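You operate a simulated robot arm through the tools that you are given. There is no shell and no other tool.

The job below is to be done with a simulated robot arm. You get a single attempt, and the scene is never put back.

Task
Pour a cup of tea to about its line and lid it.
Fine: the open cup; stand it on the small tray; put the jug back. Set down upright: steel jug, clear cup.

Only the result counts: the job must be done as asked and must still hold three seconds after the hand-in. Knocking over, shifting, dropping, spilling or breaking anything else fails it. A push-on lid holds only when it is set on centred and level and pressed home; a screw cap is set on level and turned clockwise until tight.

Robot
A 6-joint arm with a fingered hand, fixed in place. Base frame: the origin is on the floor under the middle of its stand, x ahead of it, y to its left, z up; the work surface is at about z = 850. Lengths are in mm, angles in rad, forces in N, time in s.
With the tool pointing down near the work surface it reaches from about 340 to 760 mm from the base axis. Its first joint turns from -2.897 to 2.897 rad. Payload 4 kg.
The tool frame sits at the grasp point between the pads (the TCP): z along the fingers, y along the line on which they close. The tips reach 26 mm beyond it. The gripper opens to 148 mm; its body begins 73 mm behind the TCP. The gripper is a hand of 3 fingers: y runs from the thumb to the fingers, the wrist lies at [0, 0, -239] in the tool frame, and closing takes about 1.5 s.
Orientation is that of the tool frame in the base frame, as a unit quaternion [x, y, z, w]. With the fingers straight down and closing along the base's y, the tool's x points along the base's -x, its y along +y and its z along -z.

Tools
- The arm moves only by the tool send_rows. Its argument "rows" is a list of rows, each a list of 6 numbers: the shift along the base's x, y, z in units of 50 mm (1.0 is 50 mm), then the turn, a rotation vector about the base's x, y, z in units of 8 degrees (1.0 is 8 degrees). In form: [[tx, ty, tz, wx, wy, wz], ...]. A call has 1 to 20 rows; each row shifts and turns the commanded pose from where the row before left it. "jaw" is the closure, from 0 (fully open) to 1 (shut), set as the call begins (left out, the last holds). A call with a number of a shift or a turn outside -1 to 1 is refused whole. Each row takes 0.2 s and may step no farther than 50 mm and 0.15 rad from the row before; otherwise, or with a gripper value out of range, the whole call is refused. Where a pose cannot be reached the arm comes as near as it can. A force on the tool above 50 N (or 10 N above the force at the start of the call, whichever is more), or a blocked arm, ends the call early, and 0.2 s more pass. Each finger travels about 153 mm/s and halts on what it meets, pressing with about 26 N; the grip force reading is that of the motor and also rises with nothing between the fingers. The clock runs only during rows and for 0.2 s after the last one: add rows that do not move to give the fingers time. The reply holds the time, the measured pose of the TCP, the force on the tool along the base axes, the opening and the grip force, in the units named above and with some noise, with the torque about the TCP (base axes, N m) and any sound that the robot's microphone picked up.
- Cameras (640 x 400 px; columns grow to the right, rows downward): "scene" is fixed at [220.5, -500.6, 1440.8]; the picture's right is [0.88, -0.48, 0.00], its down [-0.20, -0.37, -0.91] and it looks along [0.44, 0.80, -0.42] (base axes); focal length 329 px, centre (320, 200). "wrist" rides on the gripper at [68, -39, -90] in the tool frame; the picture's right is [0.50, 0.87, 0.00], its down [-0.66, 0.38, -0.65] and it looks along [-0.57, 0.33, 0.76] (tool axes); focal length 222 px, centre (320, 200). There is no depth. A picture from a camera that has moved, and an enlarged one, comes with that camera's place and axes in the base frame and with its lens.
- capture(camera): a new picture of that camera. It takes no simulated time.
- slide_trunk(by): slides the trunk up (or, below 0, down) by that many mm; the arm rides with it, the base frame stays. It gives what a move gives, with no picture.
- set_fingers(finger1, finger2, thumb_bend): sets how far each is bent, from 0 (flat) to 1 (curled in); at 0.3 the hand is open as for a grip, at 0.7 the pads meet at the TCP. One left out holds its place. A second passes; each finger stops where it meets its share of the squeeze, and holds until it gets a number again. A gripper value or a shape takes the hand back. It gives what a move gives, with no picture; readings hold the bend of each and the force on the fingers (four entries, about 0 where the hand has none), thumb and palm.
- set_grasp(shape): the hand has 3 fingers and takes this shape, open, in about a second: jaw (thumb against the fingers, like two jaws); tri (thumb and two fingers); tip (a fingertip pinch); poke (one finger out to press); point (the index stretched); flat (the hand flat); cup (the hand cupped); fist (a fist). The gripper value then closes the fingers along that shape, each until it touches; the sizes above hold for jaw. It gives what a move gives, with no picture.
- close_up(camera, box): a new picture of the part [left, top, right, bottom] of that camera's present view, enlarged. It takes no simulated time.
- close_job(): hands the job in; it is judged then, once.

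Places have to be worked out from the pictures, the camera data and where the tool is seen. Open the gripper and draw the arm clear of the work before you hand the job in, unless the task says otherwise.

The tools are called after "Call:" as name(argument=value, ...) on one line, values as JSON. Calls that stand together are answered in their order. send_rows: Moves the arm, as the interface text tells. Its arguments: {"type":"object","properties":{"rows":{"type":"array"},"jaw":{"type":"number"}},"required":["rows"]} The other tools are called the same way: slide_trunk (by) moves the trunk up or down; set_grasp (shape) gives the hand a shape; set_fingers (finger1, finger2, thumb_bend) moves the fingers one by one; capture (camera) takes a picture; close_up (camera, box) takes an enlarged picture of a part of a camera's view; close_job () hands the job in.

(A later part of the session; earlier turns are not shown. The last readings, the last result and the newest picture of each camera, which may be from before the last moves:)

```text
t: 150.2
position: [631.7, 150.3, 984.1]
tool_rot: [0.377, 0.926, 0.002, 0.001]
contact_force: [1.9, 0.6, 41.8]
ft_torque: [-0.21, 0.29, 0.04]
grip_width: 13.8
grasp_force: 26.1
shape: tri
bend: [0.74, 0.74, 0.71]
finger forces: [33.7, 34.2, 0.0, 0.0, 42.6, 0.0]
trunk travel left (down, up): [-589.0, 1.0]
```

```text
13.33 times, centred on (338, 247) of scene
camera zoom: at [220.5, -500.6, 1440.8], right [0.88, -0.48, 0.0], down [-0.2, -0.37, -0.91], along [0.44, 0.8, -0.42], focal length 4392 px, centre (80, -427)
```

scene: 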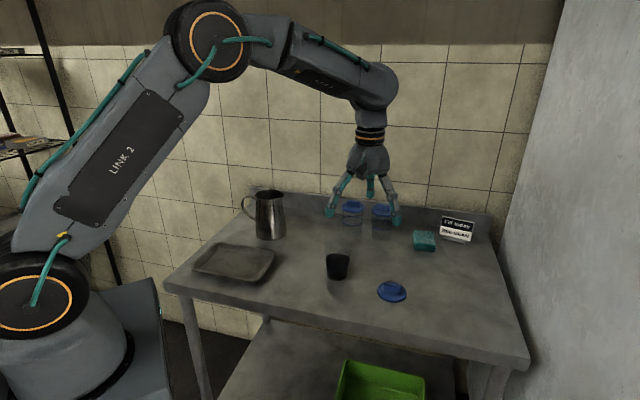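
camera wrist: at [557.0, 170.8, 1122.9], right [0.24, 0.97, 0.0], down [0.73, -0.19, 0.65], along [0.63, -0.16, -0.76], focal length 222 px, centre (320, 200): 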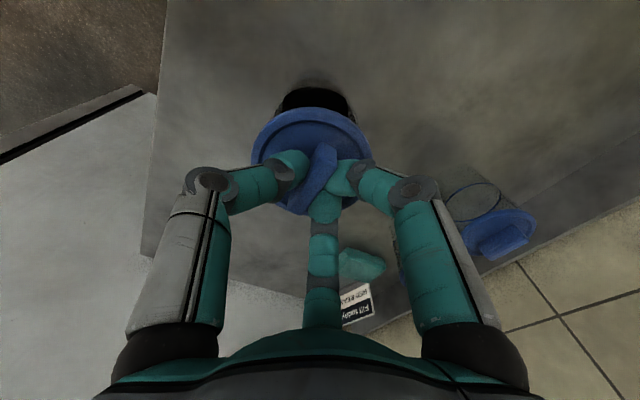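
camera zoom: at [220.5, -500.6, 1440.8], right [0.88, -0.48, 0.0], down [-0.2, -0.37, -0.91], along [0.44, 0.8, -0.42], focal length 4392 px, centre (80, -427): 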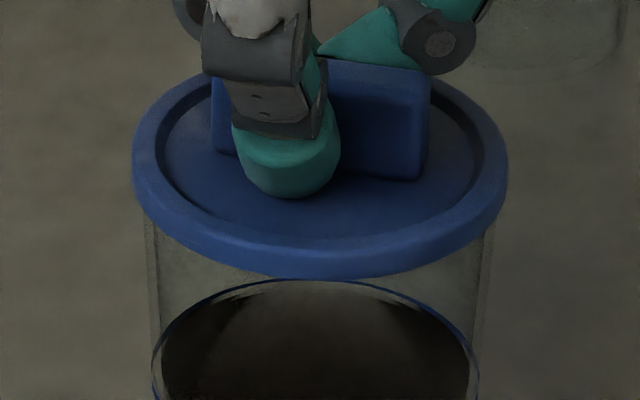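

Under load the lid has drifted about 2 mm off the cup's centre. I back off, recentre and press again.

Call:
send_rows(rows=[[0, 0, 0.06, 0, 0, 0], [0, 0, 0.07, 0, 0, 0], [0, 0, 0.03, 0, 0, 0], [0, 0, 0, 0, 0, 0]])

Call:
close_up(camera="wrist", box=[265, 75, 365, 125])

Call:
close_up(camera="scene", box=[320, 232, 356, 262])

```text
t: 151.2
position: [632.5, 151.6, 987.6]
tool_rot: [0.375, 0.927, 0.0, -0.002]
contact_force: [-0.2, 0.3, 0.1]
ft_torque: [0.0, 0.01, 0.0]
grip_width: 13.0
grasp_force: 25.9
shape: tri
bend: [0.74, 0.74, 0.71]
finger forces: [0.1, 0.0, 0.0, 0.0, 26.0, 0.0]
trunk travel left (down, up): [-589.0, 1.0]
```

```text
6.40 times, centred on (315, 100) of wrist
camera zoom: at [557.6, 171.2, 1076.3], right [0.24, 0.97, 0.0], down [0.73, -0.18, 0.65], along [0.63, -0.16, -0.76], focal length 1422 px, centre (352, 840)
```

zoom: 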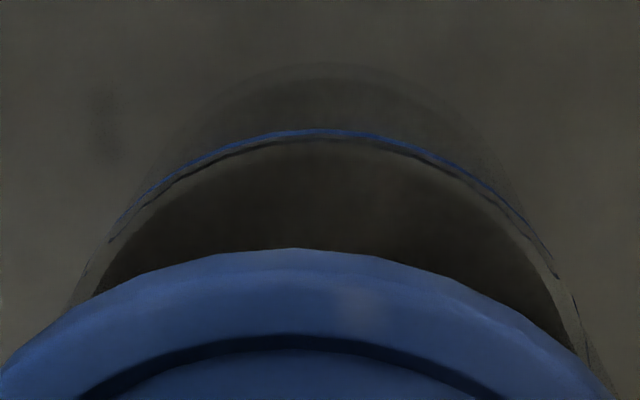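

```text
13.33 times, centred on (338, 247) of scene
camera zoom: at [220.5, -500.6, 1440.8], right [0.88, -0.48, 0.0], down [-0.2, -0.37, -0.91], along [0.44, 0.8, -0.42], focal length 4392 px, centre (80, -427)
```

zoom: 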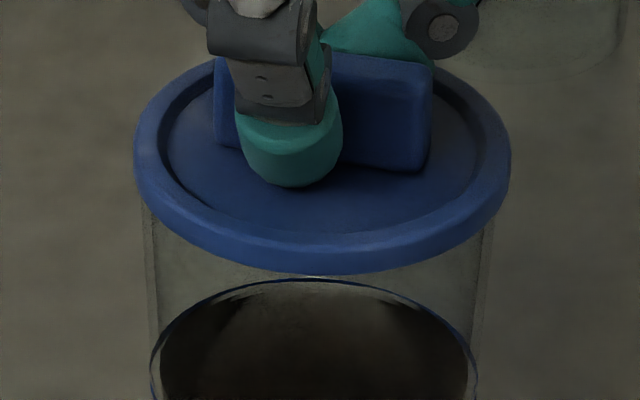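

Call:
close_up(camera="wrist", box=[240, 75, 380, 225])

```text
2.67 times, centred on (310, 150) of wrist
camera zoom: at [557.6, 171.2, 1076.3], right [0.24, 0.97, 0.0], down [0.73, -0.18, 0.65], along [0.63, -0.16, -0.76], focal length 592 px, centre (347, 333)
```

zoom: 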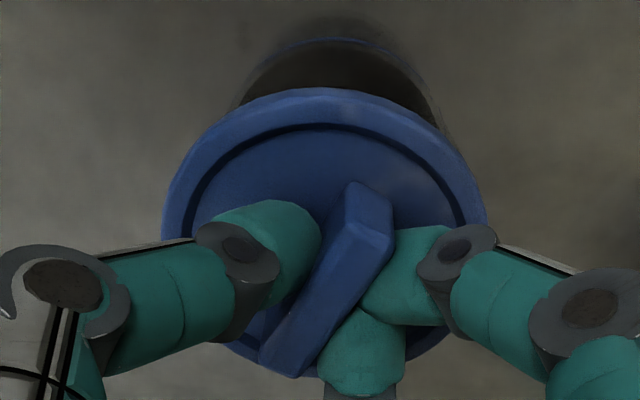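

The lid is still square in the hand and within 0.8 mm of centre. I set it on the rim lightly, let go so it rests flat, and then press it from above with the closed fingertips.

Call:
send_rows(rows=[[0, 0.016, 0, 0, 0, 0], [0, 0, -0.02, 0, 0, 0], [0, 0, 0, 0, 0, 0]])

Call:
send_rows(rows=[[0, 0, -0.02, 0, 0, 0], [0, 0, 0, 0, 0, 0]])

Call:
send_rows(rows=[[0, 0, -0.02, 0, 0, 0], [0, 0, 0, 0, 0, 0]])

```text
t: 152.0
position: [634.5, 152.4, 986.0]
tool_rot: [0.376, 0.927, -0.001, 0.0]
contact_force: [0.7, -0.4, 0.4]
ft_torque: [0.01, 0.0, -0.03]
grip_width: 12.9
grasp_force: 25.8
shape: tri
bend: [0.74, 0.74, 0.71]
finger forces: [0.0, 0.0, 0.1, 0.1, 26.0, 0.0]
trunk travel left (down, up): [-589.0, 1.0]
```

```text
t: 152.6
position: [633.3, 151.0, 984.9]
tool_rot: [0.375, 0.927, -0.001, 0.0]
contact_force: [1.1, 0.2, 2.8]
ft_torque: [-0.06, 0.09, 0.01]
grip_width: 12.9
grasp_force: 25.7
shape: tri
bend: [0.74, 0.74, 0.71]
finger forces: [0.0, 0.0, 0.1, 0.0, 28.6, 0.1]
trunk travel left (down, up): [-589.0, 1.0]
```

```text
t: 153.2
position: [633.1, 152.0, 984.4]
tool_rot: [0.377, 0.926, 0.0, 0.002]
contact_force: [1.2, -0.7, 8.3]
ft_torque: [-0.18, 0.18, -0.01]
grip_width: 12.9
grasp_force: 25.7
shape: tri
bend: [0.74, 0.74, 0.71]
finger forces: [0.0, 0.1, 0.1, 0.0, 33.9, 0.0]
trunk travel left (down, up): [-589.0, 1.0]
```

Call:
close_up(camera="wrist", box=[265, 75, 365, 125])

Call:
close_up(camera="scene", box=[320, 232, 356, 262])

```text
6.40 times, centred on (315, 100) of wrist
camera zoom: at [557.5, 171.9, 1074.4], right [0.24, 0.97, 0.0], down [0.73, -0.19, 0.65], along [0.64, -0.16, -0.76], focal length 1422 px, centre (352, 840)
```

zoom: 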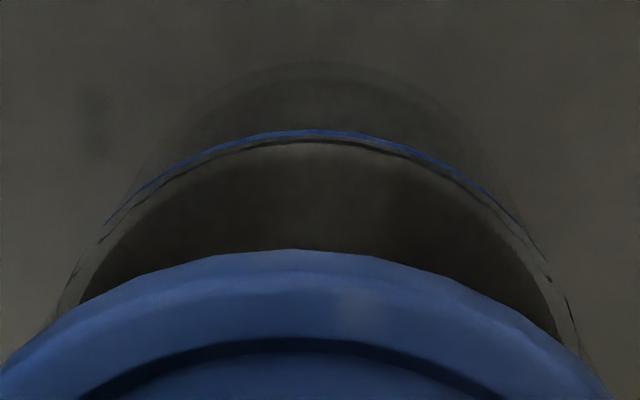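

```text
13.33 times, centred on (338, 247) of scene
camera zoom: at [220.5, -500.6, 1440.8], right [0.88, -0.48, 0.0], down [-0.2, -0.37, -0.91], along [0.44, 0.8, -0.42], focal length 4392 px, centre (80, -427)
```

zoom: 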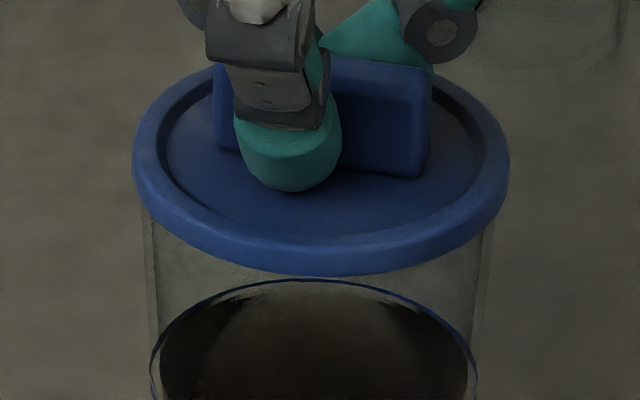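

Both views now show the lid centred to within a few tenths of a millimetre. I open the fingers to leave it resting on the rim.

Call:
send_rows(rows=[[0, 0, 0, 0, 0, 0], [0, 0, 0, 0, 0, 0], [0, 0, 0, 0, 0, 0], [0, 0, 0, 0, 0, 0]], jaw=0.6)

Call:
close_up(camera="wrist", box=[220, 75, 400, 225])

Call:
close_up(camera="scene", box=[320, 232, 356, 262])

```text
t: 154.2
position: [633.3, 151.7, 984.6]
tool_rot: [0.375, 0.927, -0.002, 0.001]
contact_force: [-0.1, 0.1, 9.5]
ft_torque: [-0.1, -0.13, 0.01]
grip_width: 57.6
grasp_force: 0.1
shape: tri
bend: [0.77, 0.79, 0.7]
finger forces: [0.0, 7.0, 0.0, 0.1, 2.7, 0.0]
trunk travel left (down, up): [-589.0, 1.0]
```

```text
2.67 times, centred on (310, 150) of wrist
camera zoom: at [557.4, 172.0, 1074.2], right [0.24, 0.97, 0.0], down [0.73, -0.18, 0.65], along [0.63, -0.16, -0.76], focal length 592 px, centre (347, 333)
```

zoom: 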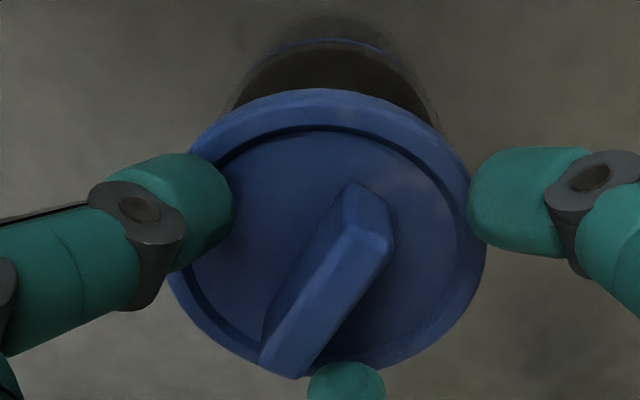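

```text
13.33 times, centred on (338, 247) of scene
camera zoom: at [220.5, -500.6, 1440.8], right [0.88, -0.48, 0.0], down [-0.2, -0.37, -0.91], along [0.44, 0.8, -0.42], focal length 4392 px, centre (80, -427)
```

zoom: 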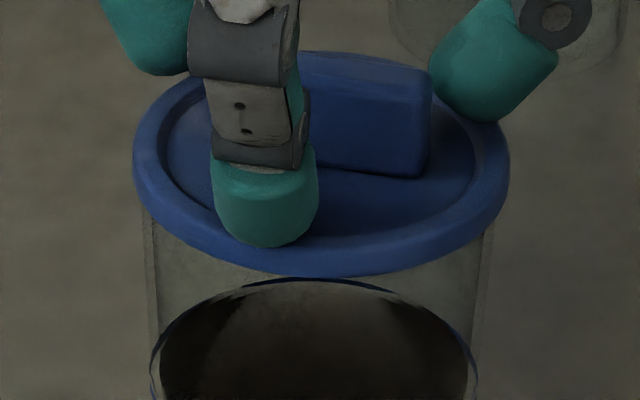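

The lid rests on the rim, square and centred. I lift the hand clear, close the fingers into a blunt tip, and look down on the lid.

Call:
send_rows(rows=[[0, 0, 0.1, 0, 0, 0], [0, 0, 0.4, 0, 0, 0], [0, 0, 0.5, 0, 0, 0], [0, 0, 0.4, 0, 0, 0], [0, 0, 0, 0, 0, 0]])

Call:
close_up(camera="scene", box=[314, 220, 366, 284])

Call:
send_rows(rows=[[0, 0, 0, 0, 0, 0], [0, 0, 0, 0, 0, 0], [0, 0, 0, 0, 0, 0], [0, 0, 0, 0, 0, 0], [0, 0, 0, 0, 0, 0]], jaw=1.0)

Call:
capture(camera="wrist")

Call:
close_up(camera="scene", box=[300, 190, 380, 270])

```text
t: 155.4
position: [633.9, 151.7, 1053.6]
tool_rot: [0.376, 0.927, 0.001, 0.0]
contact_force: [-0.4, -0.3, 0.6]
ft_torque: [0.0, -0.01, -0.02]
grip_width: 58.9
grasp_force: 0.1
shape: tri
bend: [0.77, 0.77, 0.7]
finger forces: [0.1, 0.1, 0.0, 0.0, 0.1, 0.0]
trunk travel left (down, up): [-589.0, 1.0]
heard: snap
```

```text
6.25 times, centred on (340, 252) of scene
camera zoom: at [220.5, -500.6, 1440.8], right [0.88, -0.48, 0.0], down [-0.2, -0.37, -0.91], along [0.44, 0.8, -0.42], focal length 2059 px, centre (195, -125)
```

zoom: 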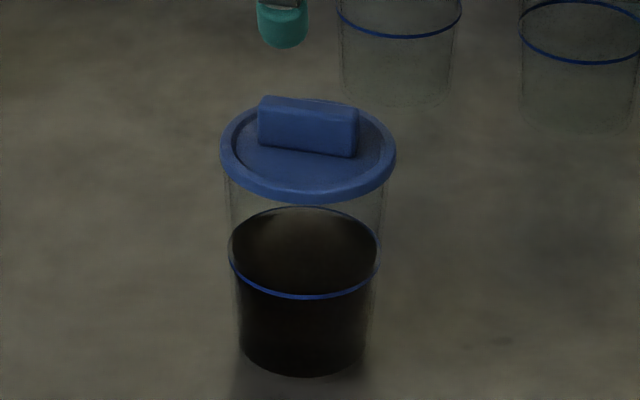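

```text
t: 156.6
position: [633.2, 152.8, 1053.9]
tool_rot: [0.375, 0.927, 0.0, 0.0]
contact_force: [0.6, 0.5, -1.1]
ft_torque: [0.0, -0.02, 0.02]
grip_width: 0.2
grasp_force: 26.0
shape: tri
bend: [0.7, 0.7, 0.7]
finger forces: [0.0, 0.0, 0.0, 0.0, 0.0, 0.1]
trunk travel left (down, up): [-589.0, 1.0]
```

```text
taken
camera wrist: at [557.3, 172.5, 1143.2], right [0.24, 0.97, 0.0], down [0.73, -0.18, 0.65], along [0.63, -0.16, -0.76], focal length 222 px, centre (320, 200)
```

wrist: 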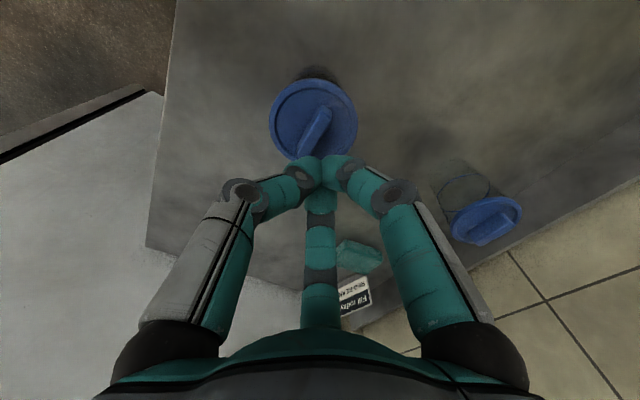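

```text
5.00 times, centred on (340, 230) of scene
camera zoom: at [220.5, -500.6, 1440.8], right [0.88, -0.48, 0.0], down [-0.2, -0.37, -0.91], along [0.44, 0.8, -0.42], focal length 1647 px, centre (220, 50)
```

zoom: 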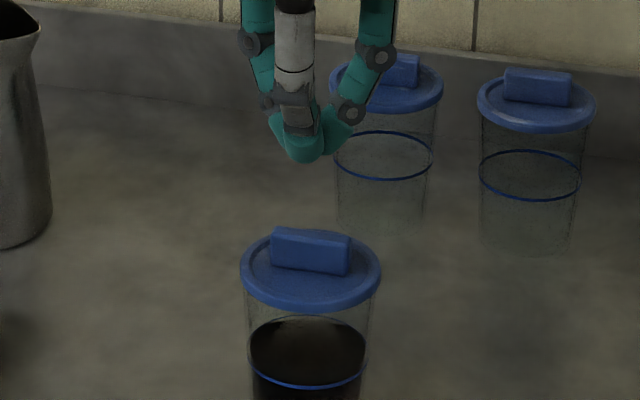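

I heard a "snap" as the hand rose. I inspect closely whether the lid is seated or popped up.

Call:
close_up(camera="scene", box=[320, 232, 356, 262])

Call:
close_up(camera="wrist", box=[255, 55, 375, 165])

Call:
close_up(camera="scene", box=[314, 228, 366, 284])

```text
13.33 times, centred on (338, 247) of scene
camera zoom: at [220.5, -500.6, 1440.8], right [0.88, -0.48, 0.0], down [-0.2, -0.37, -0.91], along [0.44, 0.8, -0.42], focal length 4392 px, centre (80, -427)
```

zoom: 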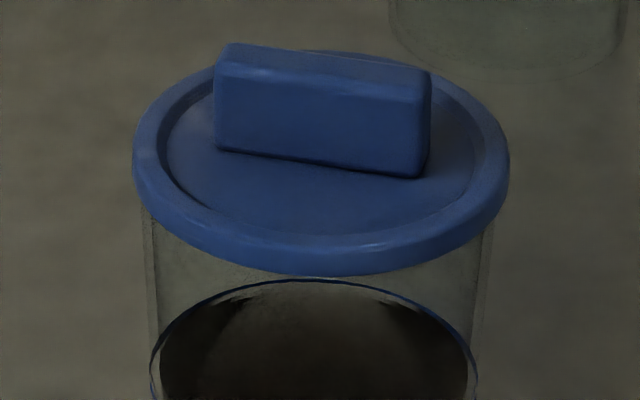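

```text
3.64 times, centred on (315, 110) of wrist
camera zoom: at [557.3, 172.5, 1143.2], right [0.24, 0.97, 0.0], down [0.73, -0.18, 0.65], along [0.63, -0.16, -0.76], focal length 808 px, centre (338, 527)
```

zoom: 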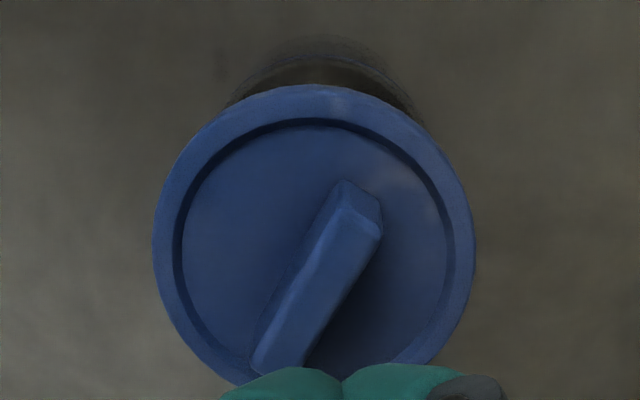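

```text
7.14 times, centred on (340, 256) of scene
camera zoom: at [220.5, -500.6, 1440.8], right [0.88, -0.48, 0.0], down [-0.2, -0.37, -0.91], along [0.44, 0.8, -0.42], focal length 2353 px, centre (177, -200)
```

zoom: 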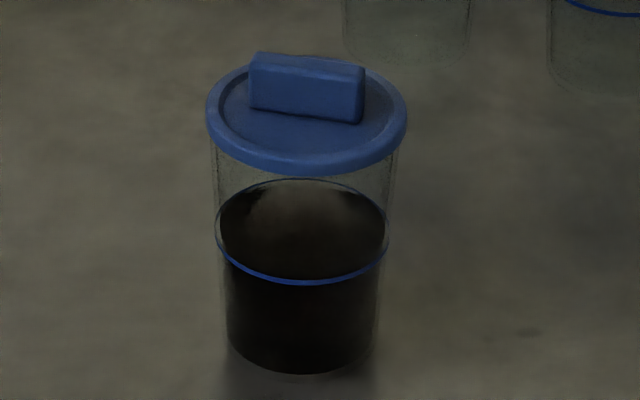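

The lid sits centred and level; the snap may have been it latching, but it looks about 1 mm high compared with the closed cups. To be sure it's home, I press on the tab's centre with the closed fingertips.

Call:
send_rows(rows=[[-0.025, -0.042, -0.2, 0, 0, 0], [-0.025, -0.042, -0.3, 0, 0, 0], [0, 0, -0.2, 0, 0, 0], [0, 0, 0, 0, 0, 0]])

Call:
close_up(camera="scene", box=[310, 210, 370, 260])

Call:
capture(camera="wrist")

```text
t: 157.6
position: [629.8, 147.7, 1019.0]
tool_rot: [0.377, 0.926, 0.0, 0.001]
contact_force: [-0.5, -0.1, -0.2]
ft_torque: [-0.01, 0.01, -0.01]
grip_width: 0.0
grasp_force: 25.8
shape: tri
bend: [0.7, 0.7, 0.7]
finger forces: [0.1, 0.1, 0.0, 0.0, 0.0, 0.0]
trunk travel left (down, up): [-589.0, 1.0]
```

```text
8.00 times, centred on (340, 235) of scene
camera zoom: at [220.5, -500.6, 1440.8], right [0.88, -0.48, 0.0], down [-0.2, -0.37, -0.91], along [0.44, 0.8, -0.42], focal length 2635 px, centre (160, -80)
```

zoom: 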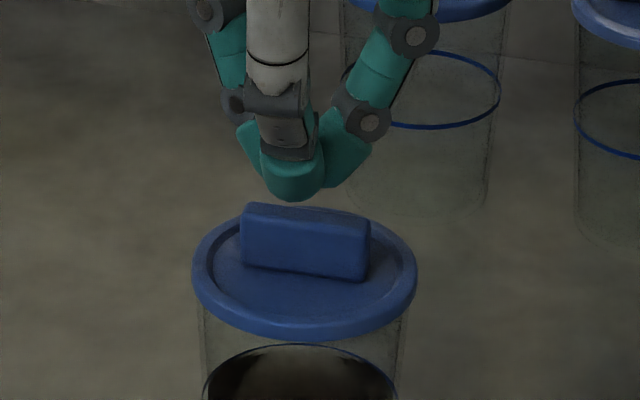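

```text
taken
camera wrist: at [554.6, 167.6, 1108.5], right [0.24, 0.97, 0.0], down [0.73, -0.18, 0.65], along [0.63, -0.16, -0.76], focal length 222 px, centre (320, 200)
```

wrist: 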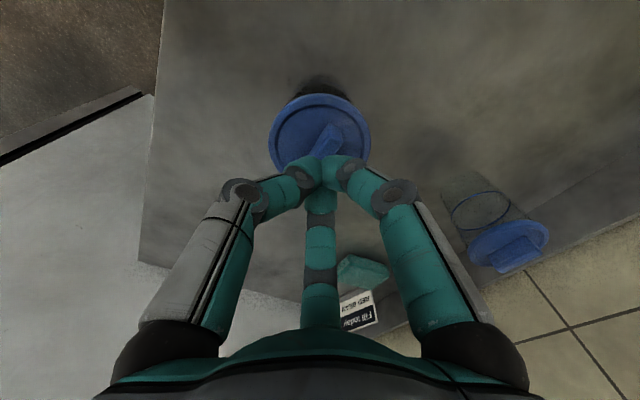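

The closed fingertips are right over the tab. I lower to contact and press.

Call:
send_rows(rows=[[0, 0, -0.1, 0, 0, 0], [0, 0, -0.06, 0, 0, 0], [0, 0, 0, 0, 0, 0]])

Call:
send_rows(rows=[[0, 0, -0.05, 0, 0, 0], [0, 0, 0, 0, 0, 0]])

Call:
send_rows(rows=[[0, 0, -0.05, 0, 0, 0], [0, 0, 0, 0, 0, 0]])

```text
t: 158.4
position: [631.4, 147.0, 1011.4]
tool_rot: [0.376, 0.927, 0.0, 0.0]
contact_force: [0.1, 0.3, 1.3]
ft_torque: [0.02, 0.0, -0.03]
grip_width: 0.0
grasp_force: 25.9
shape: tri
bend: [0.7, 0.7, 0.7]
finger forces: [0.1, 0.1, 0.0, 0.0, 0.0, 0.0]
trunk travel left (down, up): [-589.0, 1.0]
```

```text
t: 159.0
position: [630.0, 148.3, 1007.7]
tool_rot: [0.376, 0.927, 0.0, 0.0]
contact_force: [-0.5, 0.4, 0.4]
ft_torque: [0.0, 0.01, 0.02]
grip_width: 0.0
grasp_force: 25.6
shape: tri
bend: [0.7, 0.7, 0.7]
finger forces: [0.1, 0.0, 0.0, 0.0, 0.0, 0.1]
trunk travel left (down, up): [-589.0, 1.0]
```

```text
t: 159.6
position: [630.1, 148.4, 1006.3]
tool_rot: [0.376, 0.927, 0.0, 0.0]
contact_force: [0.1, 0.9, 3.1]
ft_torque: [0.04, 0.05, 0.02]
grip_width: 0.1
grasp_force: 26.2
shape: tri
bend: [0.7, 0.7, 0.7]
finger forces: [0.0, 0.0, 0.0, 0.0, 0.1, 0.0]
trunk travel left (down, up): [-589.0, 1.0]
```

Call:
send_rows(rows=[[0, 0, -0.04, 0, 0, 0], [0, 0, 0, 0, 0, 0]])

Call:
send_rows(rows=[[0, 0, -0.03, 0, 0, 0], [0, 0, 0, 0, 0, 0]])

Call:
send_rows(rows=[[0, 0, -0.02, 0, 0, 0], [0, 0, 0, 0, 0, 0]])

Call:
close_up(camera="scene", box=[320, 232, 356, 262])

```text
t: 160.2
position: [629.4, 147.8, 1007.5]
tool_rot: [0.375, 0.927, 0.001, 0.002]
contact_force: [1.9, 2.2, 17.9]
ft_torque: [0.02, -0.11, 0.04]
grip_width: 0.3
grasp_force: 25.4
shape: tri
bend: [0.7, 0.7, 0.7]
finger forces: [0.0, 0.0, 0.1, 0.0, 0.1, 0.0]
trunk travel left (down, up): [-589.0, 1.0]
```

```text
t: 160.8
position: [631.3, 147.6, 1005.9]
tool_rot: [0.375, 0.927, 0.002, 0.002]
contact_force: [4.3, 5.3, 41.9]
ft_torque: [0.16, -0.17, -0.01]
grip_width: 0.1
grasp_force: 26.6
shape: tri
bend: [0.7, 0.7, 0.7]
finger forces: [0.1, 0.0, 0.1, 0.1, 0.0, 0.1]
trunk travel left (down, up): [-589.0, 1.0]
```

```text
t: 161.4
position: [629.2, 147.4, 1006.4]
tool_rot: [0.375, 0.927, 0.002, 0.004]
contact_force: [5.4, 6.1, 48.2]
ft_torque: [0.24, -0.2, -0.01]
grip_width: 0.0
grasp_force: 26.1
shape: tri
bend: [0.7, 0.7, 0.7]
finger forces: [56.8, 0.1, 0.0, 0.0, 0.0, 0.0]
trunk travel left (down, up): [-589.0, 1.0]
```

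```text
13.33 times, centred on (338, 247) of scene
camera zoom: at [220.5, -500.6, 1440.8], right [0.88, -0.48, 0.0], down [-0.2, -0.37, -0.91], along [0.44, 0.8, -0.42], focal length 4392 px, centre (80, -427)
```

zoom: 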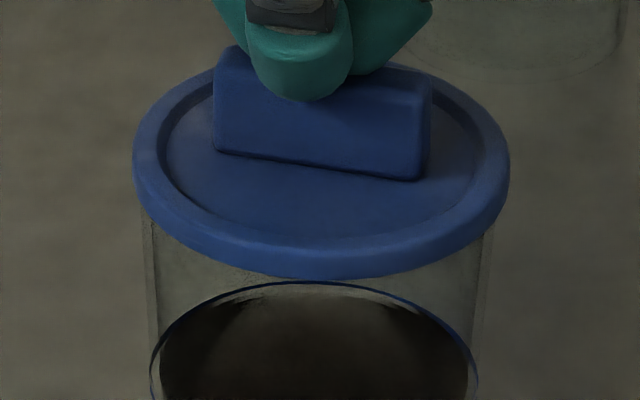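

No further movement or snap even at 48 N on the centre, so the lid is seated as far as it goes. To verify the latch I'll regrip the tab at the same place and try a 2–3 mm lift, so the weight reading will tell.

Call:
send_rows(rows=[[0, 0, 0.1, 0, 0, 0], [0, 0, 0.3, 0, 0, 0], [0, 0, 0.4, 0, 0, 0], [0, 0, 0, 0, 0, 0]])

Call:
send_rows(rows=[[0.028, 0.045, 0, 0, 0, 0], [0.028, 0.045, 0, 0, 0, 0], [0, 0, 0, 0, 0, 0], [0, 0, 0, 0, 0, 0], [0, 0, 0, 0, 0, 0]], jaw=0.62)

Call:
capture(camera="wrist")

Call:
close_up(camera="scene", box=[320, 232, 356, 262])

```text
t: 162.4
position: [631.9, 147.9, 1041.3]
tool_rot: [0.376, 0.927, -0.001, 0.0]
contact_force: [-0.1, -0.6, 0.1]
ft_torque: [-0.01, 0.01, 0.01]
grip_width: 0.1
grasp_force: 26.0
shape: tri
bend: [0.7, 0.7, 0.7]
finger forces: [0.0, 0.0, 0.1, 0.0, 0.0, 0.0]
trunk travel left (down, up): [-589.0, 1.0]
```

```text
t: 163.6
position: [633.8, 153.6, 1040.0]
tool_rot: [0.376, 0.927, 0.0, 0.0]
contact_force: [0.0, -0.5, -0.5]
ft_torque: [-0.01, 0.01, 0.01]
grip_width: 55.7
grasp_force: 0.1
shape: tri
bend: [0.77, 0.77, 0.7]
finger forces: [0.0, 0.0, 0.0, 0.0, 0.0, 0.0]
trunk travel left (down, up): [-589.0, 1.0]
```

```text
taken
camera wrist: at [557.9, 172.5, 1130.1], right [0.24, 0.97, 0.0], down [0.73, -0.18, 0.65], along [0.63, -0.16, -0.76], focal length 222 px, centre (320, 200)
```

wrist: 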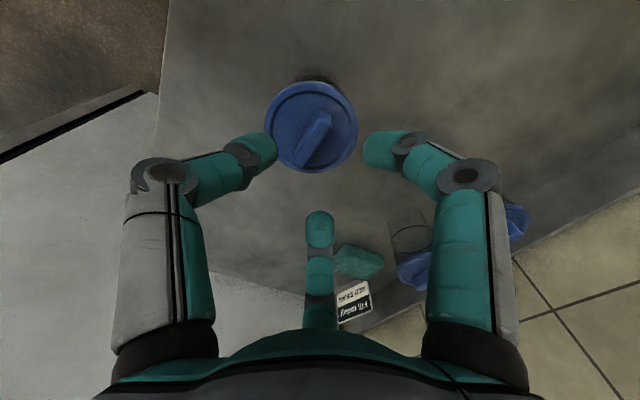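

```text
13.33 times, centred on (338, 247) of scene
camera zoom: at [220.5, -500.6, 1440.8], right [0.88, -0.48, 0.0], down [-0.2, -0.37, -0.91], along [0.44, 0.8, -0.42], focal length 4392 px, centre (80, -427)
```

zoom: 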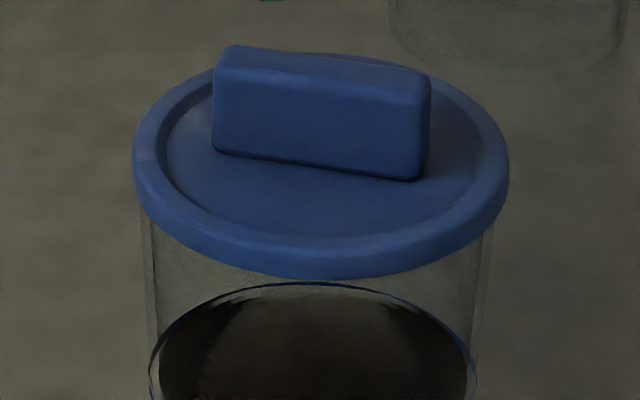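

Call:
send_rows(rows=[[0, 0, -0.4, 0, 0, 0], [0, 0, -0.4, 0, 0, 0], [0, 0, -0.2, 0, 0, 0], [0, 0, 0, 0, 0, 0]])

Call:
send_rows(rows=[[0, 0, -0.04, 0, 0, 0], [0, 0, 0, 0, 0, 0]])

Call:
close_up(camera="scene", box=[314, 220, 366, 270])

```text
t: 164.6
position: [632.9, 152.3, 992.0]
tool_rot: [0.376, 0.927, -0.001, 0.0]
contact_force: [-1.1, 0.6, 0.1]
ft_torque: [0.03, -0.03, 0.01]
grip_width: 55.8
grasp_force: 0.1
shape: tri
bend: [0.77, 0.77, 0.7]
finger forces: [0.0, 0.0, 0.0, 0.0, 0.0, 0.1]
trunk travel left (down, up): [-589.0, 1.0]
```

```text
t: 165.2
position: [632.3, 152.9, 990.7]
tool_rot: [0.377, 0.926, 0.0, 0.0]
contact_force: [-0.8, 0.1, 0.0]
ft_torque: [0.0, -0.03, -0.01]
grip_width: 56.2
grasp_force: 0.0
shape: tri
bend: [0.77, 0.77, 0.7]
finger forces: [0.0, 0.1, 0.1, 0.0, 0.0, 0.0]
trunk travel left (down, up): [-589.0, 1.0]
```

```text
8.00 times, centred on (340, 245) of scene
camera zoom: at [220.5, -500.6, 1440.8], right [0.88, -0.48, 0.0], down [-0.2, -0.37, -0.91], along [0.44, 0.8, -0.42], focal length 2635 px, centre (160, -160)
```

zoom: 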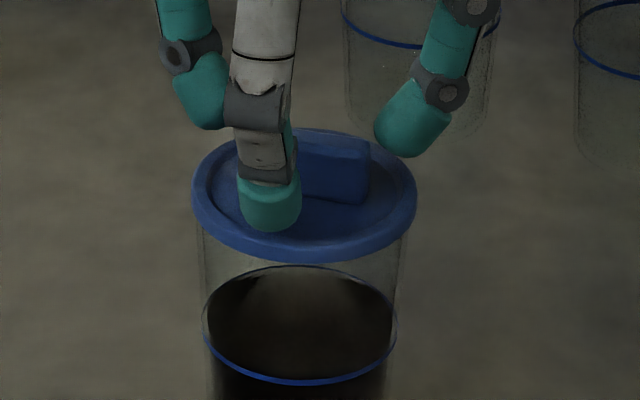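

Call:
send_rows(rows=[[0, 0, -0.04, 0, 0, 0], [0, 0, -0.04, 0, 0, 0], [0, 0, 0, 0, 0, 0]])

Call:
send_rows(rows=[[0, 0, 0, 0, 0, 0], [0, 0, 0, 0, 0, 0], [0, 0, 0, 0, 0, 0], [0, 0, 0, 0, 0, 0], [0, 0, 0, 0, 0, 0]], jaw=1.0)

Call:
close_up(camera="scene", box=[314, 228, 366, 284])

```text
t: 166.0
position: [634.5, 152.1, 986.0]
tool_rot: [0.376, 0.927, 0.0, -0.001]
contact_force: [0.4, 0.0, 2.0]
ft_torque: [0.0, -0.07, -0.02]
grip_width: 56.2
grasp_force: 0.1
shape: tri
bend: [0.77, 0.77, 0.7]
finger forces: [0.0, 1.9, 0.1, 0.0, 0.0, 0.1]
trunk travel left (down, up): [-589.0, 1.0]
```

```text
t: 167.2
position: [633.0, 151.2, 987.5]
tool_rot: [0.376, 0.927, 0.0, 0.0]
contact_force: [0.4, 0.0, 8.1]
ft_torque: [-0.2, 0.24, 0.0]
grip_width: 10.2
grasp_force: 25.4
shape: tri
bend: [0.77, 0.78, 0.69]
finger forces: [16.9, 16.0, 0.1, 0.0, 40.5, 0.0]
trunk travel left (down, up): [-589.0, 1.0]
```

```text
7.14 times, centred on (340, 256) of scene
camera zoom: at [220.5, -500.6, 1440.8], right [0.88, -0.48, 0.0], down [-0.2, -0.37, -0.91], along [0.44, 0.8, -0.42], focal length 2353 px, centre (177, -200)
```

zoom: 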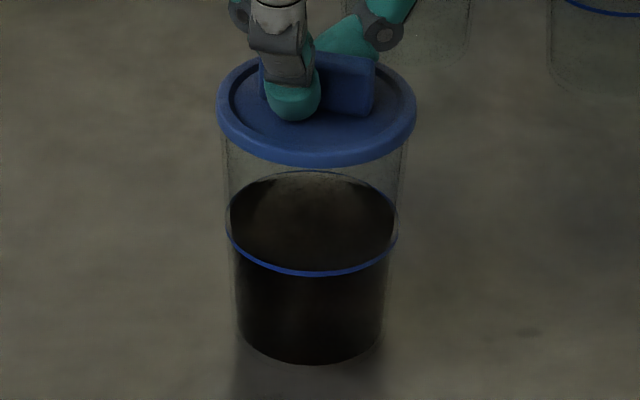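

The grip pushed the cup and lid together a few mm along the table. The lid stayed with the cup, a good sign. Now a small lift test by the tab.

Call:
send_rows(rows=[[0, 0, 0.03, 0, 0, 0], [0, 0, 0.03, 0, 0, 0], [0, 0, 0, 0, 0, 0], [0, 0, 0, 0, 0, 0]])

Call:
close_up(camera="scene", box=[314, 228, 366, 284])

```text
t: 168.2
position: [634.7, 151.9, 987.8]
tool_rot: [0.376, 0.926, 0.0, 0.001]
contact_force: [0.9, 0.0, 1.6]
ft_torque: [-0.06, 0.05, -0.02]
grip_width: 9.5
grasp_force: 26.5
shape: tri
bend: [0.77, 0.78, 0.69]
finger forces: [16.8, 15.9, 0.1, 0.0, 29.4, 0.1]
trunk travel left (down, up): [-589.0, 1.0]
heard: snap
```

```text
7.14 times, centred on (340, 256) of scene
camera zoom: at [220.5, -500.6, 1440.8], right [0.88, -0.48, 0.0], down [-0.2, -0.37, -0.91], along [0.44, 0.8, -0.42], focal length 2353 px, centre (177, -200)
```

zoom: 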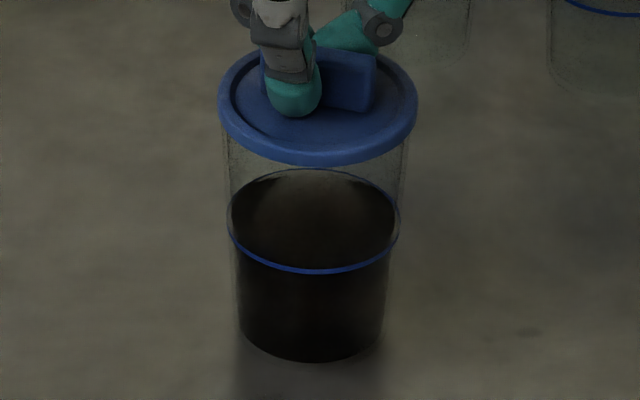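

Another "snap", and the cup moves with the lid. I raise a little further and read the weight.

Call:
send_rows(rows=[[0, 0, 0.03, 0, 0, 0], [0, 0, 0.03, 0, 0, 0], [0, 0, 0, 0, 0, 0], [0, 0, 0, 0, 0, 0]])

Call:
close_up(camera="scene", box=[314, 228, 366, 284])

```text
t: 169.2
position: [633.2, 151.9, 991.4]
tool_rot: [0.376, 0.927, -0.001, 0.0]
contact_force: [0.7, 0.8, -1.3]
ft_torque: [0.02, 0.0, 0.0]
grip_width: 8.9
grasp_force: 25.7
shape: tri
bend: [0.77, 0.78, 0.69]
finger forces: [17.7, 16.3, 0.1, 0.1, 28.6, 0.0]
trunk travel left (down, up): [-589.0, 1.0]
```

```text
7.14 times, centred on (340, 256) of scene
camera zoom: at [220.5, -500.6, 1440.8], right [0.88, -0.48, 0.0], down [-0.2, -0.37, -0.91], along [0.44, 0.8, -0.42], focal length 2353 px, centre (177, -200)
```

zoom: 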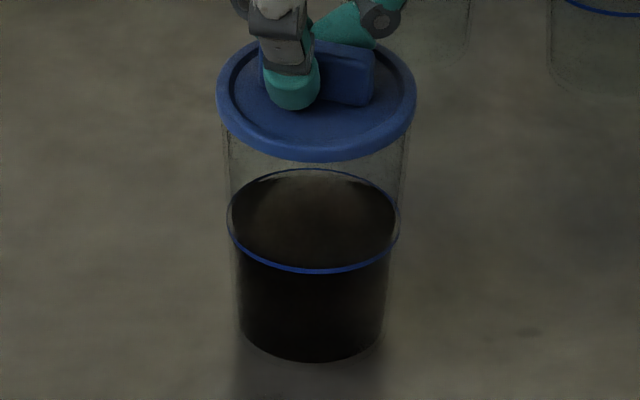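

The lid came off the cup this time: the pull on the tab released it, so "snap" marks both latching and unlatching. I'll reseat it and not pull on it again. First I check the alignment now, with the lid about 2 mm above the rim.

Call:
close_up(camera="wrist", box=[240, 75, 380, 225])

Call:
close_up(camera="wrist", box=[265, 75, 365, 125])

Call:
close_up(camera="scene", box=[320, 230, 360, 264])

```text
2.67 times, centred on (310, 150) of wrist
camera zoom: at [557.5, 172.3, 1081.5], right [0.24, 0.97, 0.0], down [0.73, -0.18, 0.65], along [0.63, -0.16, -0.76], focal length 592 px, centre (347, 333)
```

zoom: 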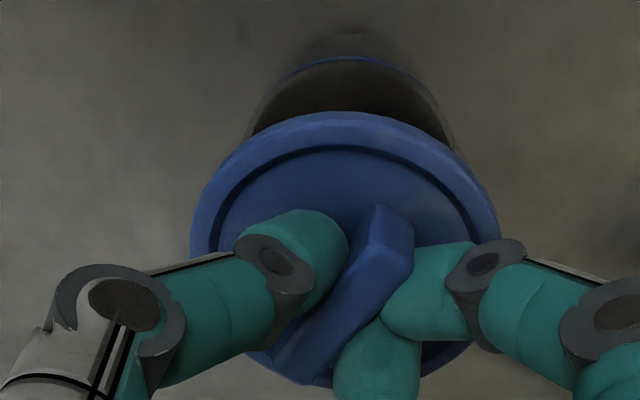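

```text
6.40 times, centred on (315, 100) of wrist
camera zoom: at [557.5, 172.3, 1081.5], right [0.24, 0.97, 0.0], down [0.73, -0.18, 0.65], along [0.63, -0.16, -0.76], focal length 1422 px, centre (352, 840)
```

zoom: 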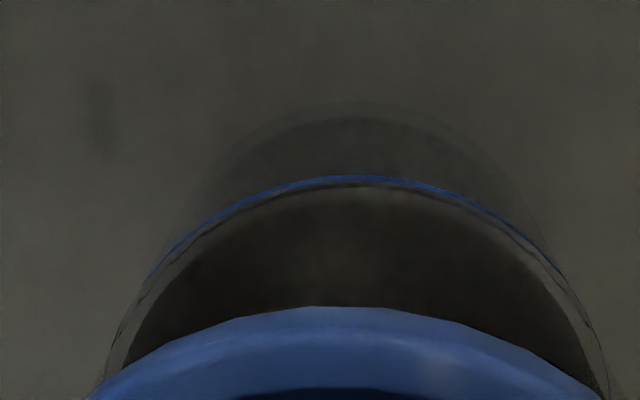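

```text
11.76 times, centred on (340, 247) of scene
camera zoom: at [220.5, -500.6, 1440.8], right [0.88, -0.48, 0.0], down [-0.2, -0.37, -0.91], along [0.44, 0.8, -0.42], focal length 3875 px, centre (85, -353)
```

zoom: 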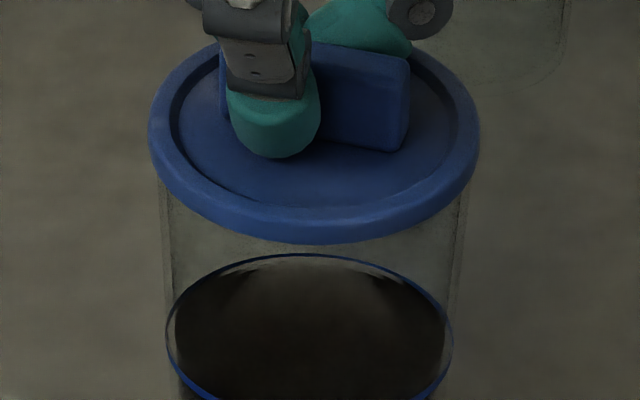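

Scene and wrist views agree the lid is within about 0.7 mm of the cup axis (the cup itself slid to about (640, 152)). I lower it back onto the rim, let go, and press it evenly again.

Call:
send_rows(rows=[[0, 0.01, -0.04, 0, 0, 0], [0, 0, -0.03, 0, 0, 0], [0, 0, 0, 0, 0, 0]])

Call:
close_up(camera="scene", box=[320, 230, 360, 264])

```text
t: 170.0
position: [632.3, 153.6, 989.6]
tool_rot: [0.376, 0.926, 0.0, 0.0]
contact_force: [0.1, -0.2, 3.7]
ft_torque: [-0.11, 0.09, 0.02]
grip_width: 8.9
grasp_force: 25.8
shape: tri
bend: [0.77, 0.78, 0.69]
finger forces: [18.4, 17.1, 0.0, 0.1, 30.2, 0.1]
trunk travel left (down, up): [-589.0, 1.0]
```

```text
11.76 times, centred on (340, 247) of scene
camera zoom: at [220.5, -500.6, 1440.8], right [0.88, -0.48, 0.0], down [-0.2, -0.37, -0.91], along [0.44, 0.8, -0.42], focal length 3875 px, centre (85, -353)
```

zoom: 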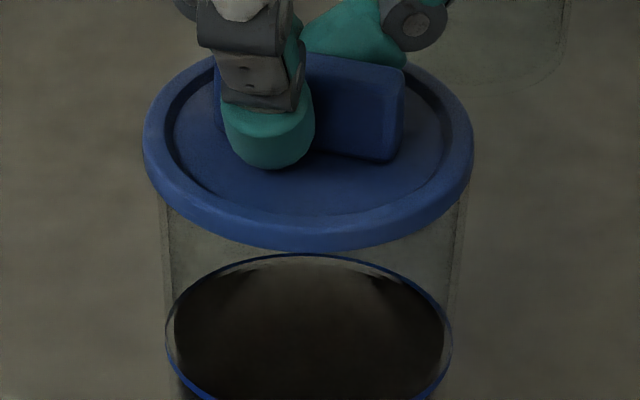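

Call:
send_rows(rows=[[0, 0, 0.03, 0, 0, 0], [0.024, -0.014, 0, 0, 0, 0], [0, 0, 0, 0, 0, 0]])

Call:
close_up(camera="scene", box=[320, 230, 360, 264])

Call:
close_up(camera="wrist", box=[265, 75, 365, 125])

```text
t: 170.8
position: [635.4, 150.9, 990.4]
tool_rot: [0.376, 0.927, 0.001, 0.0]
contact_force: [-0.6, -0.4, 0.5]
ft_torque: [-0.01, 0.02, 0.0]
grip_width: 8.7
grasp_force: 25.9
shape: tri
bend: [0.77, 0.78, 0.69]
finger forces: [18.4, 16.9, 0.0, 0.1, 28.6, 0.0]
trunk travel left (down, up): [-589.0, 1.0]
```

```text
11.76 times, centred on (340, 247) of scene
camera zoom: at [220.5, -500.6, 1440.8], right [0.88, -0.48, 0.0], down [-0.2, -0.37, -0.91], along [0.44, 0.8, -0.42], focal length 3875 px, centre (85, -353)
```

zoom: 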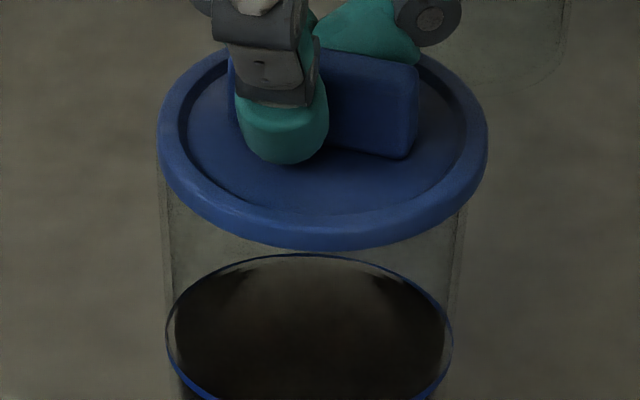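

```text
6.40 times, centred on (315, 100) of wrist
camera zoom: at [559.1, 171.1, 1080.0], right [0.24, 0.97, 0.0], down [0.73, -0.18, 0.65], along [0.63, -0.16, -0.76], focal length 1422 px, centre (352, 840)
```

zoom: 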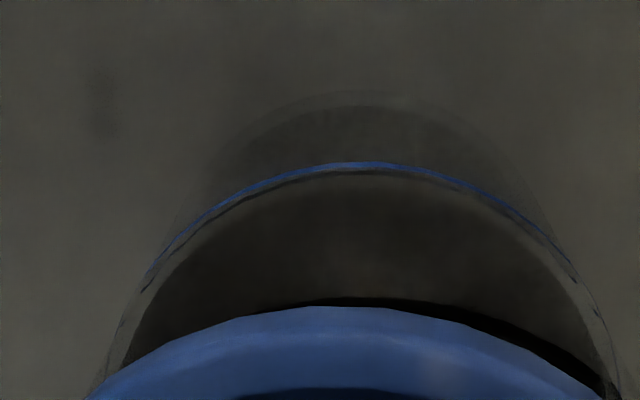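

Call:
send_rows(rows=[[-0.019, 0.044, 0, 0, 0, 0], [0, 0, 0, 0, 0, 0], [0, 0, 0, 0, 0, 0]])

Call:
close_up(camera="scene", box=[320, 230, 360, 264])

Call:
close_up(camera="wrist", box=[265, 75, 365, 125])

```text
t: 171.6
position: [633.3, 154.0, 990.8]
tool_rot: [0.375, 0.927, 0.001, 0.001]
contact_force: [0.6, 0.1, -0.6]
ft_torque: [0.02, -0.02, -0.02]
grip_width: 8.7
grasp_force: 26.1
shape: tri
bend: [0.77, 0.78, 0.69]
finger forces: [18.3, 16.9, 0.0, 0.0, 28.7, 0.0]
trunk travel left (down, up): [-589.0, 1.0]
```

```text
11.76 times, centred on (340, 247) of scene
camera zoom: at [220.5, -500.6, 1440.8], right [0.88, -0.48, 0.0], down [-0.2, -0.37, -0.91], along [0.44, 0.8, -0.42], focal length 3875 px, centre (85, -353)
```

zoom: 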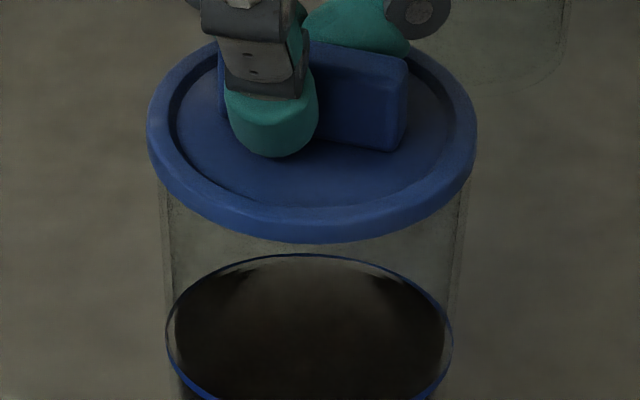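

```text
6.40 times, centred on (315, 100) of wrist
camera zoom: at [558.2, 174.2, 1080.5], right [0.24, 0.97, 0.0], down [0.73, -0.18, 0.65], along [0.63, -0.16, -0.76], focal length 1422 px, centre (352, 840)
```

zoom: 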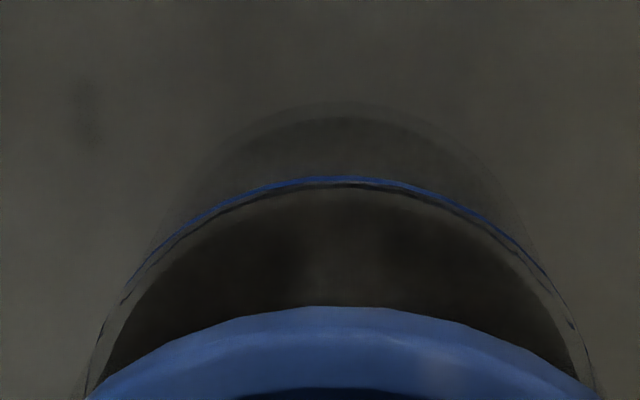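

Call:
send_rows(rows=[[0, -0.014, 0, 0, 0, 0], [0, 0, 0, 0, 0, 0], [0, 0, 0, 0, 0, 0]])

Call:
close_up(camera="scene", box=[320, 230, 360, 264])

Call:
close_up(camera="wrist", box=[265, 75, 365, 125])

```text
t: 172.4
position: [632.9, 154.0, 990.8]
tool_rot: [0.377, 0.926, -0.001, 0.001]
contact_force: [-0.4, 0.7, -0.9]
ft_torque: [-0.01, 0.02, 0.05]
grip_width: 8.7
grasp_force: 25.7
shape: tri
bend: [0.77, 0.78, 0.69]
finger forces: [18.3, 16.9, 0.0, 0.0, 28.7, 0.0]
trunk travel left (down, up): [-589.0, 1.0]
```

```text
11.76 times, centred on (340, 247) of scene
camera zoom: at [220.5, -500.6, 1440.8], right [0.88, -0.48, 0.0], down [-0.2, -0.37, -0.91], along [0.44, 0.8, -0.42], focal length 3875 px, centre (85, -353)
```

zoom: 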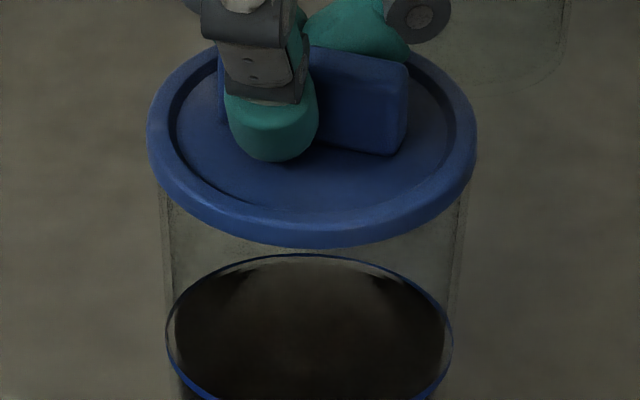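

```text
6.40 times, centred on (315, 100) of wrist
camera zoom: at [557.6, 173.3, 1079.9], right [0.24, 0.97, 0.0], down [0.73, -0.18, 0.65], along [0.63, -0.16, -0.76], focal length 1422 px, centre (352, 840)
```

zoom: 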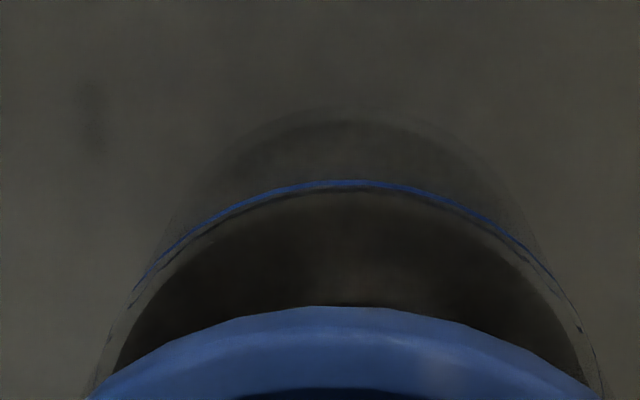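

Centred to within about 0.4 mm in both views. I lower onto the rim.

Call:
send_rows(rows=[[0.004, 0, -0.02, 0, 0, 0], [0, 0, 0, 0, 0, 0]])

Call:
send_rows(rows=[[0, 0, -0.02, 0, 0, 0], [0, 0, 0, 0, 0, 0]])

Call:
send_rows(rows=[[0, 0, -0.02, 0, 0, 0], [0, 0, 0, 0, 0, 0]])

Call:
close_up(camera="scene", box=[320, 230, 360, 264])

Call:
close_up(camera="wrist", box=[265, 75, 365, 125])

```text
t: 173.0
position: [633.9, 153.7, 989.4]
tool_rot: [0.376, 0.927, 0.0, 0.0]
contact_force: [-0.3, 0.0, 2.6]
ft_torque: [-0.07, 0.08, -0.04]
grip_width: 8.6
grasp_force: 25.6
shape: tri
bend: [0.77, 0.78, 0.69]
finger forces: [19.1, 17.6, 0.0, 0.0, 29.3, 0.0]
trunk travel left (down, up): [-589.0, 1.0]
```

```text
t: 173.6
position: [635.1, 154.1, 987.2]
tool_rot: [0.376, 0.927, 0.0, 0.0]
contact_force: [-1.7, 0.0, 5.3]
ft_torque: [-0.13, 0.16, 0.0]
grip_width: 8.6
grasp_force: 25.9
shape: tri
bend: [0.77, 0.78, 0.69]
finger forces: [19.4, 17.8, 0.0, 0.0, 33.1, 0.0]
trunk travel left (down, up): [-589.0, 1.0]
```

```text
t: 174.2
position: [634.1, 153.4, 987.7]
tool_rot: [0.376, 0.927, 0.0, 0.001]
contact_force: [0.2, -0.8, 10.5]
ft_torque: [-0.24, 0.22, 0.01]
grip_width: 8.9
grasp_force: 25.4
shape: tri
bend: [0.77, 0.78, 0.69]
finger forces: [20.7, 19.4, 0.0, 0.1, 38.0, 0.1]
trunk travel left (down, up): [-589.0, 1.0]
```

```text
11.76 times, centred on (340, 247) of scene
camera zoom: at [220.5, -500.6, 1440.8], right [0.88, -0.48, 0.0], down [-0.2, -0.37, -0.91], along [0.44, 0.8, -0.42], focal length 3875 px, centre (85, -353)
```

zoom: 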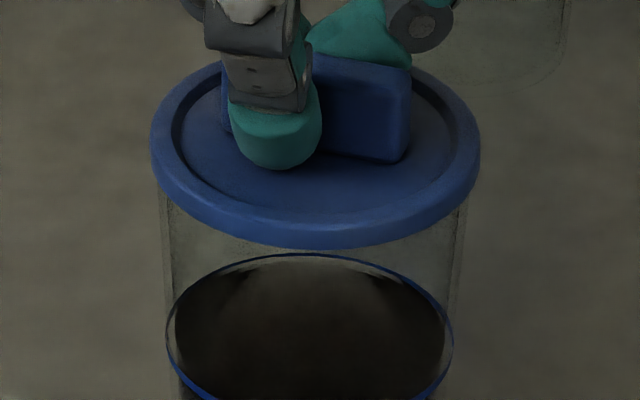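

```text
6.40 times, centred on (315, 100) of wrist
camera zoom: at [558.4, 173.3, 1076.9], right [0.24, 0.97, 0.0], down [0.73, -0.18, 0.65], along [0.64, -0.16, -0.76], focal length 1422 px, centre (352, 840)
```

zoom: 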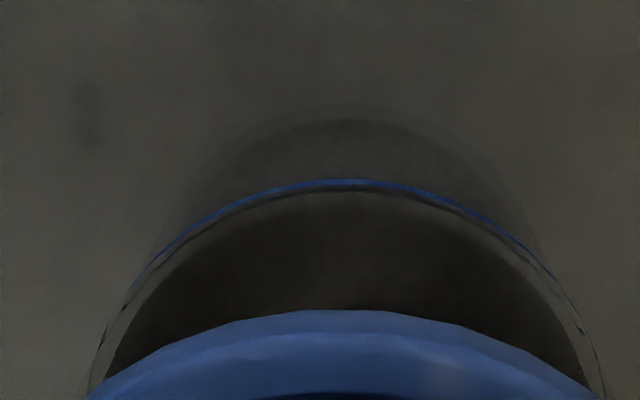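

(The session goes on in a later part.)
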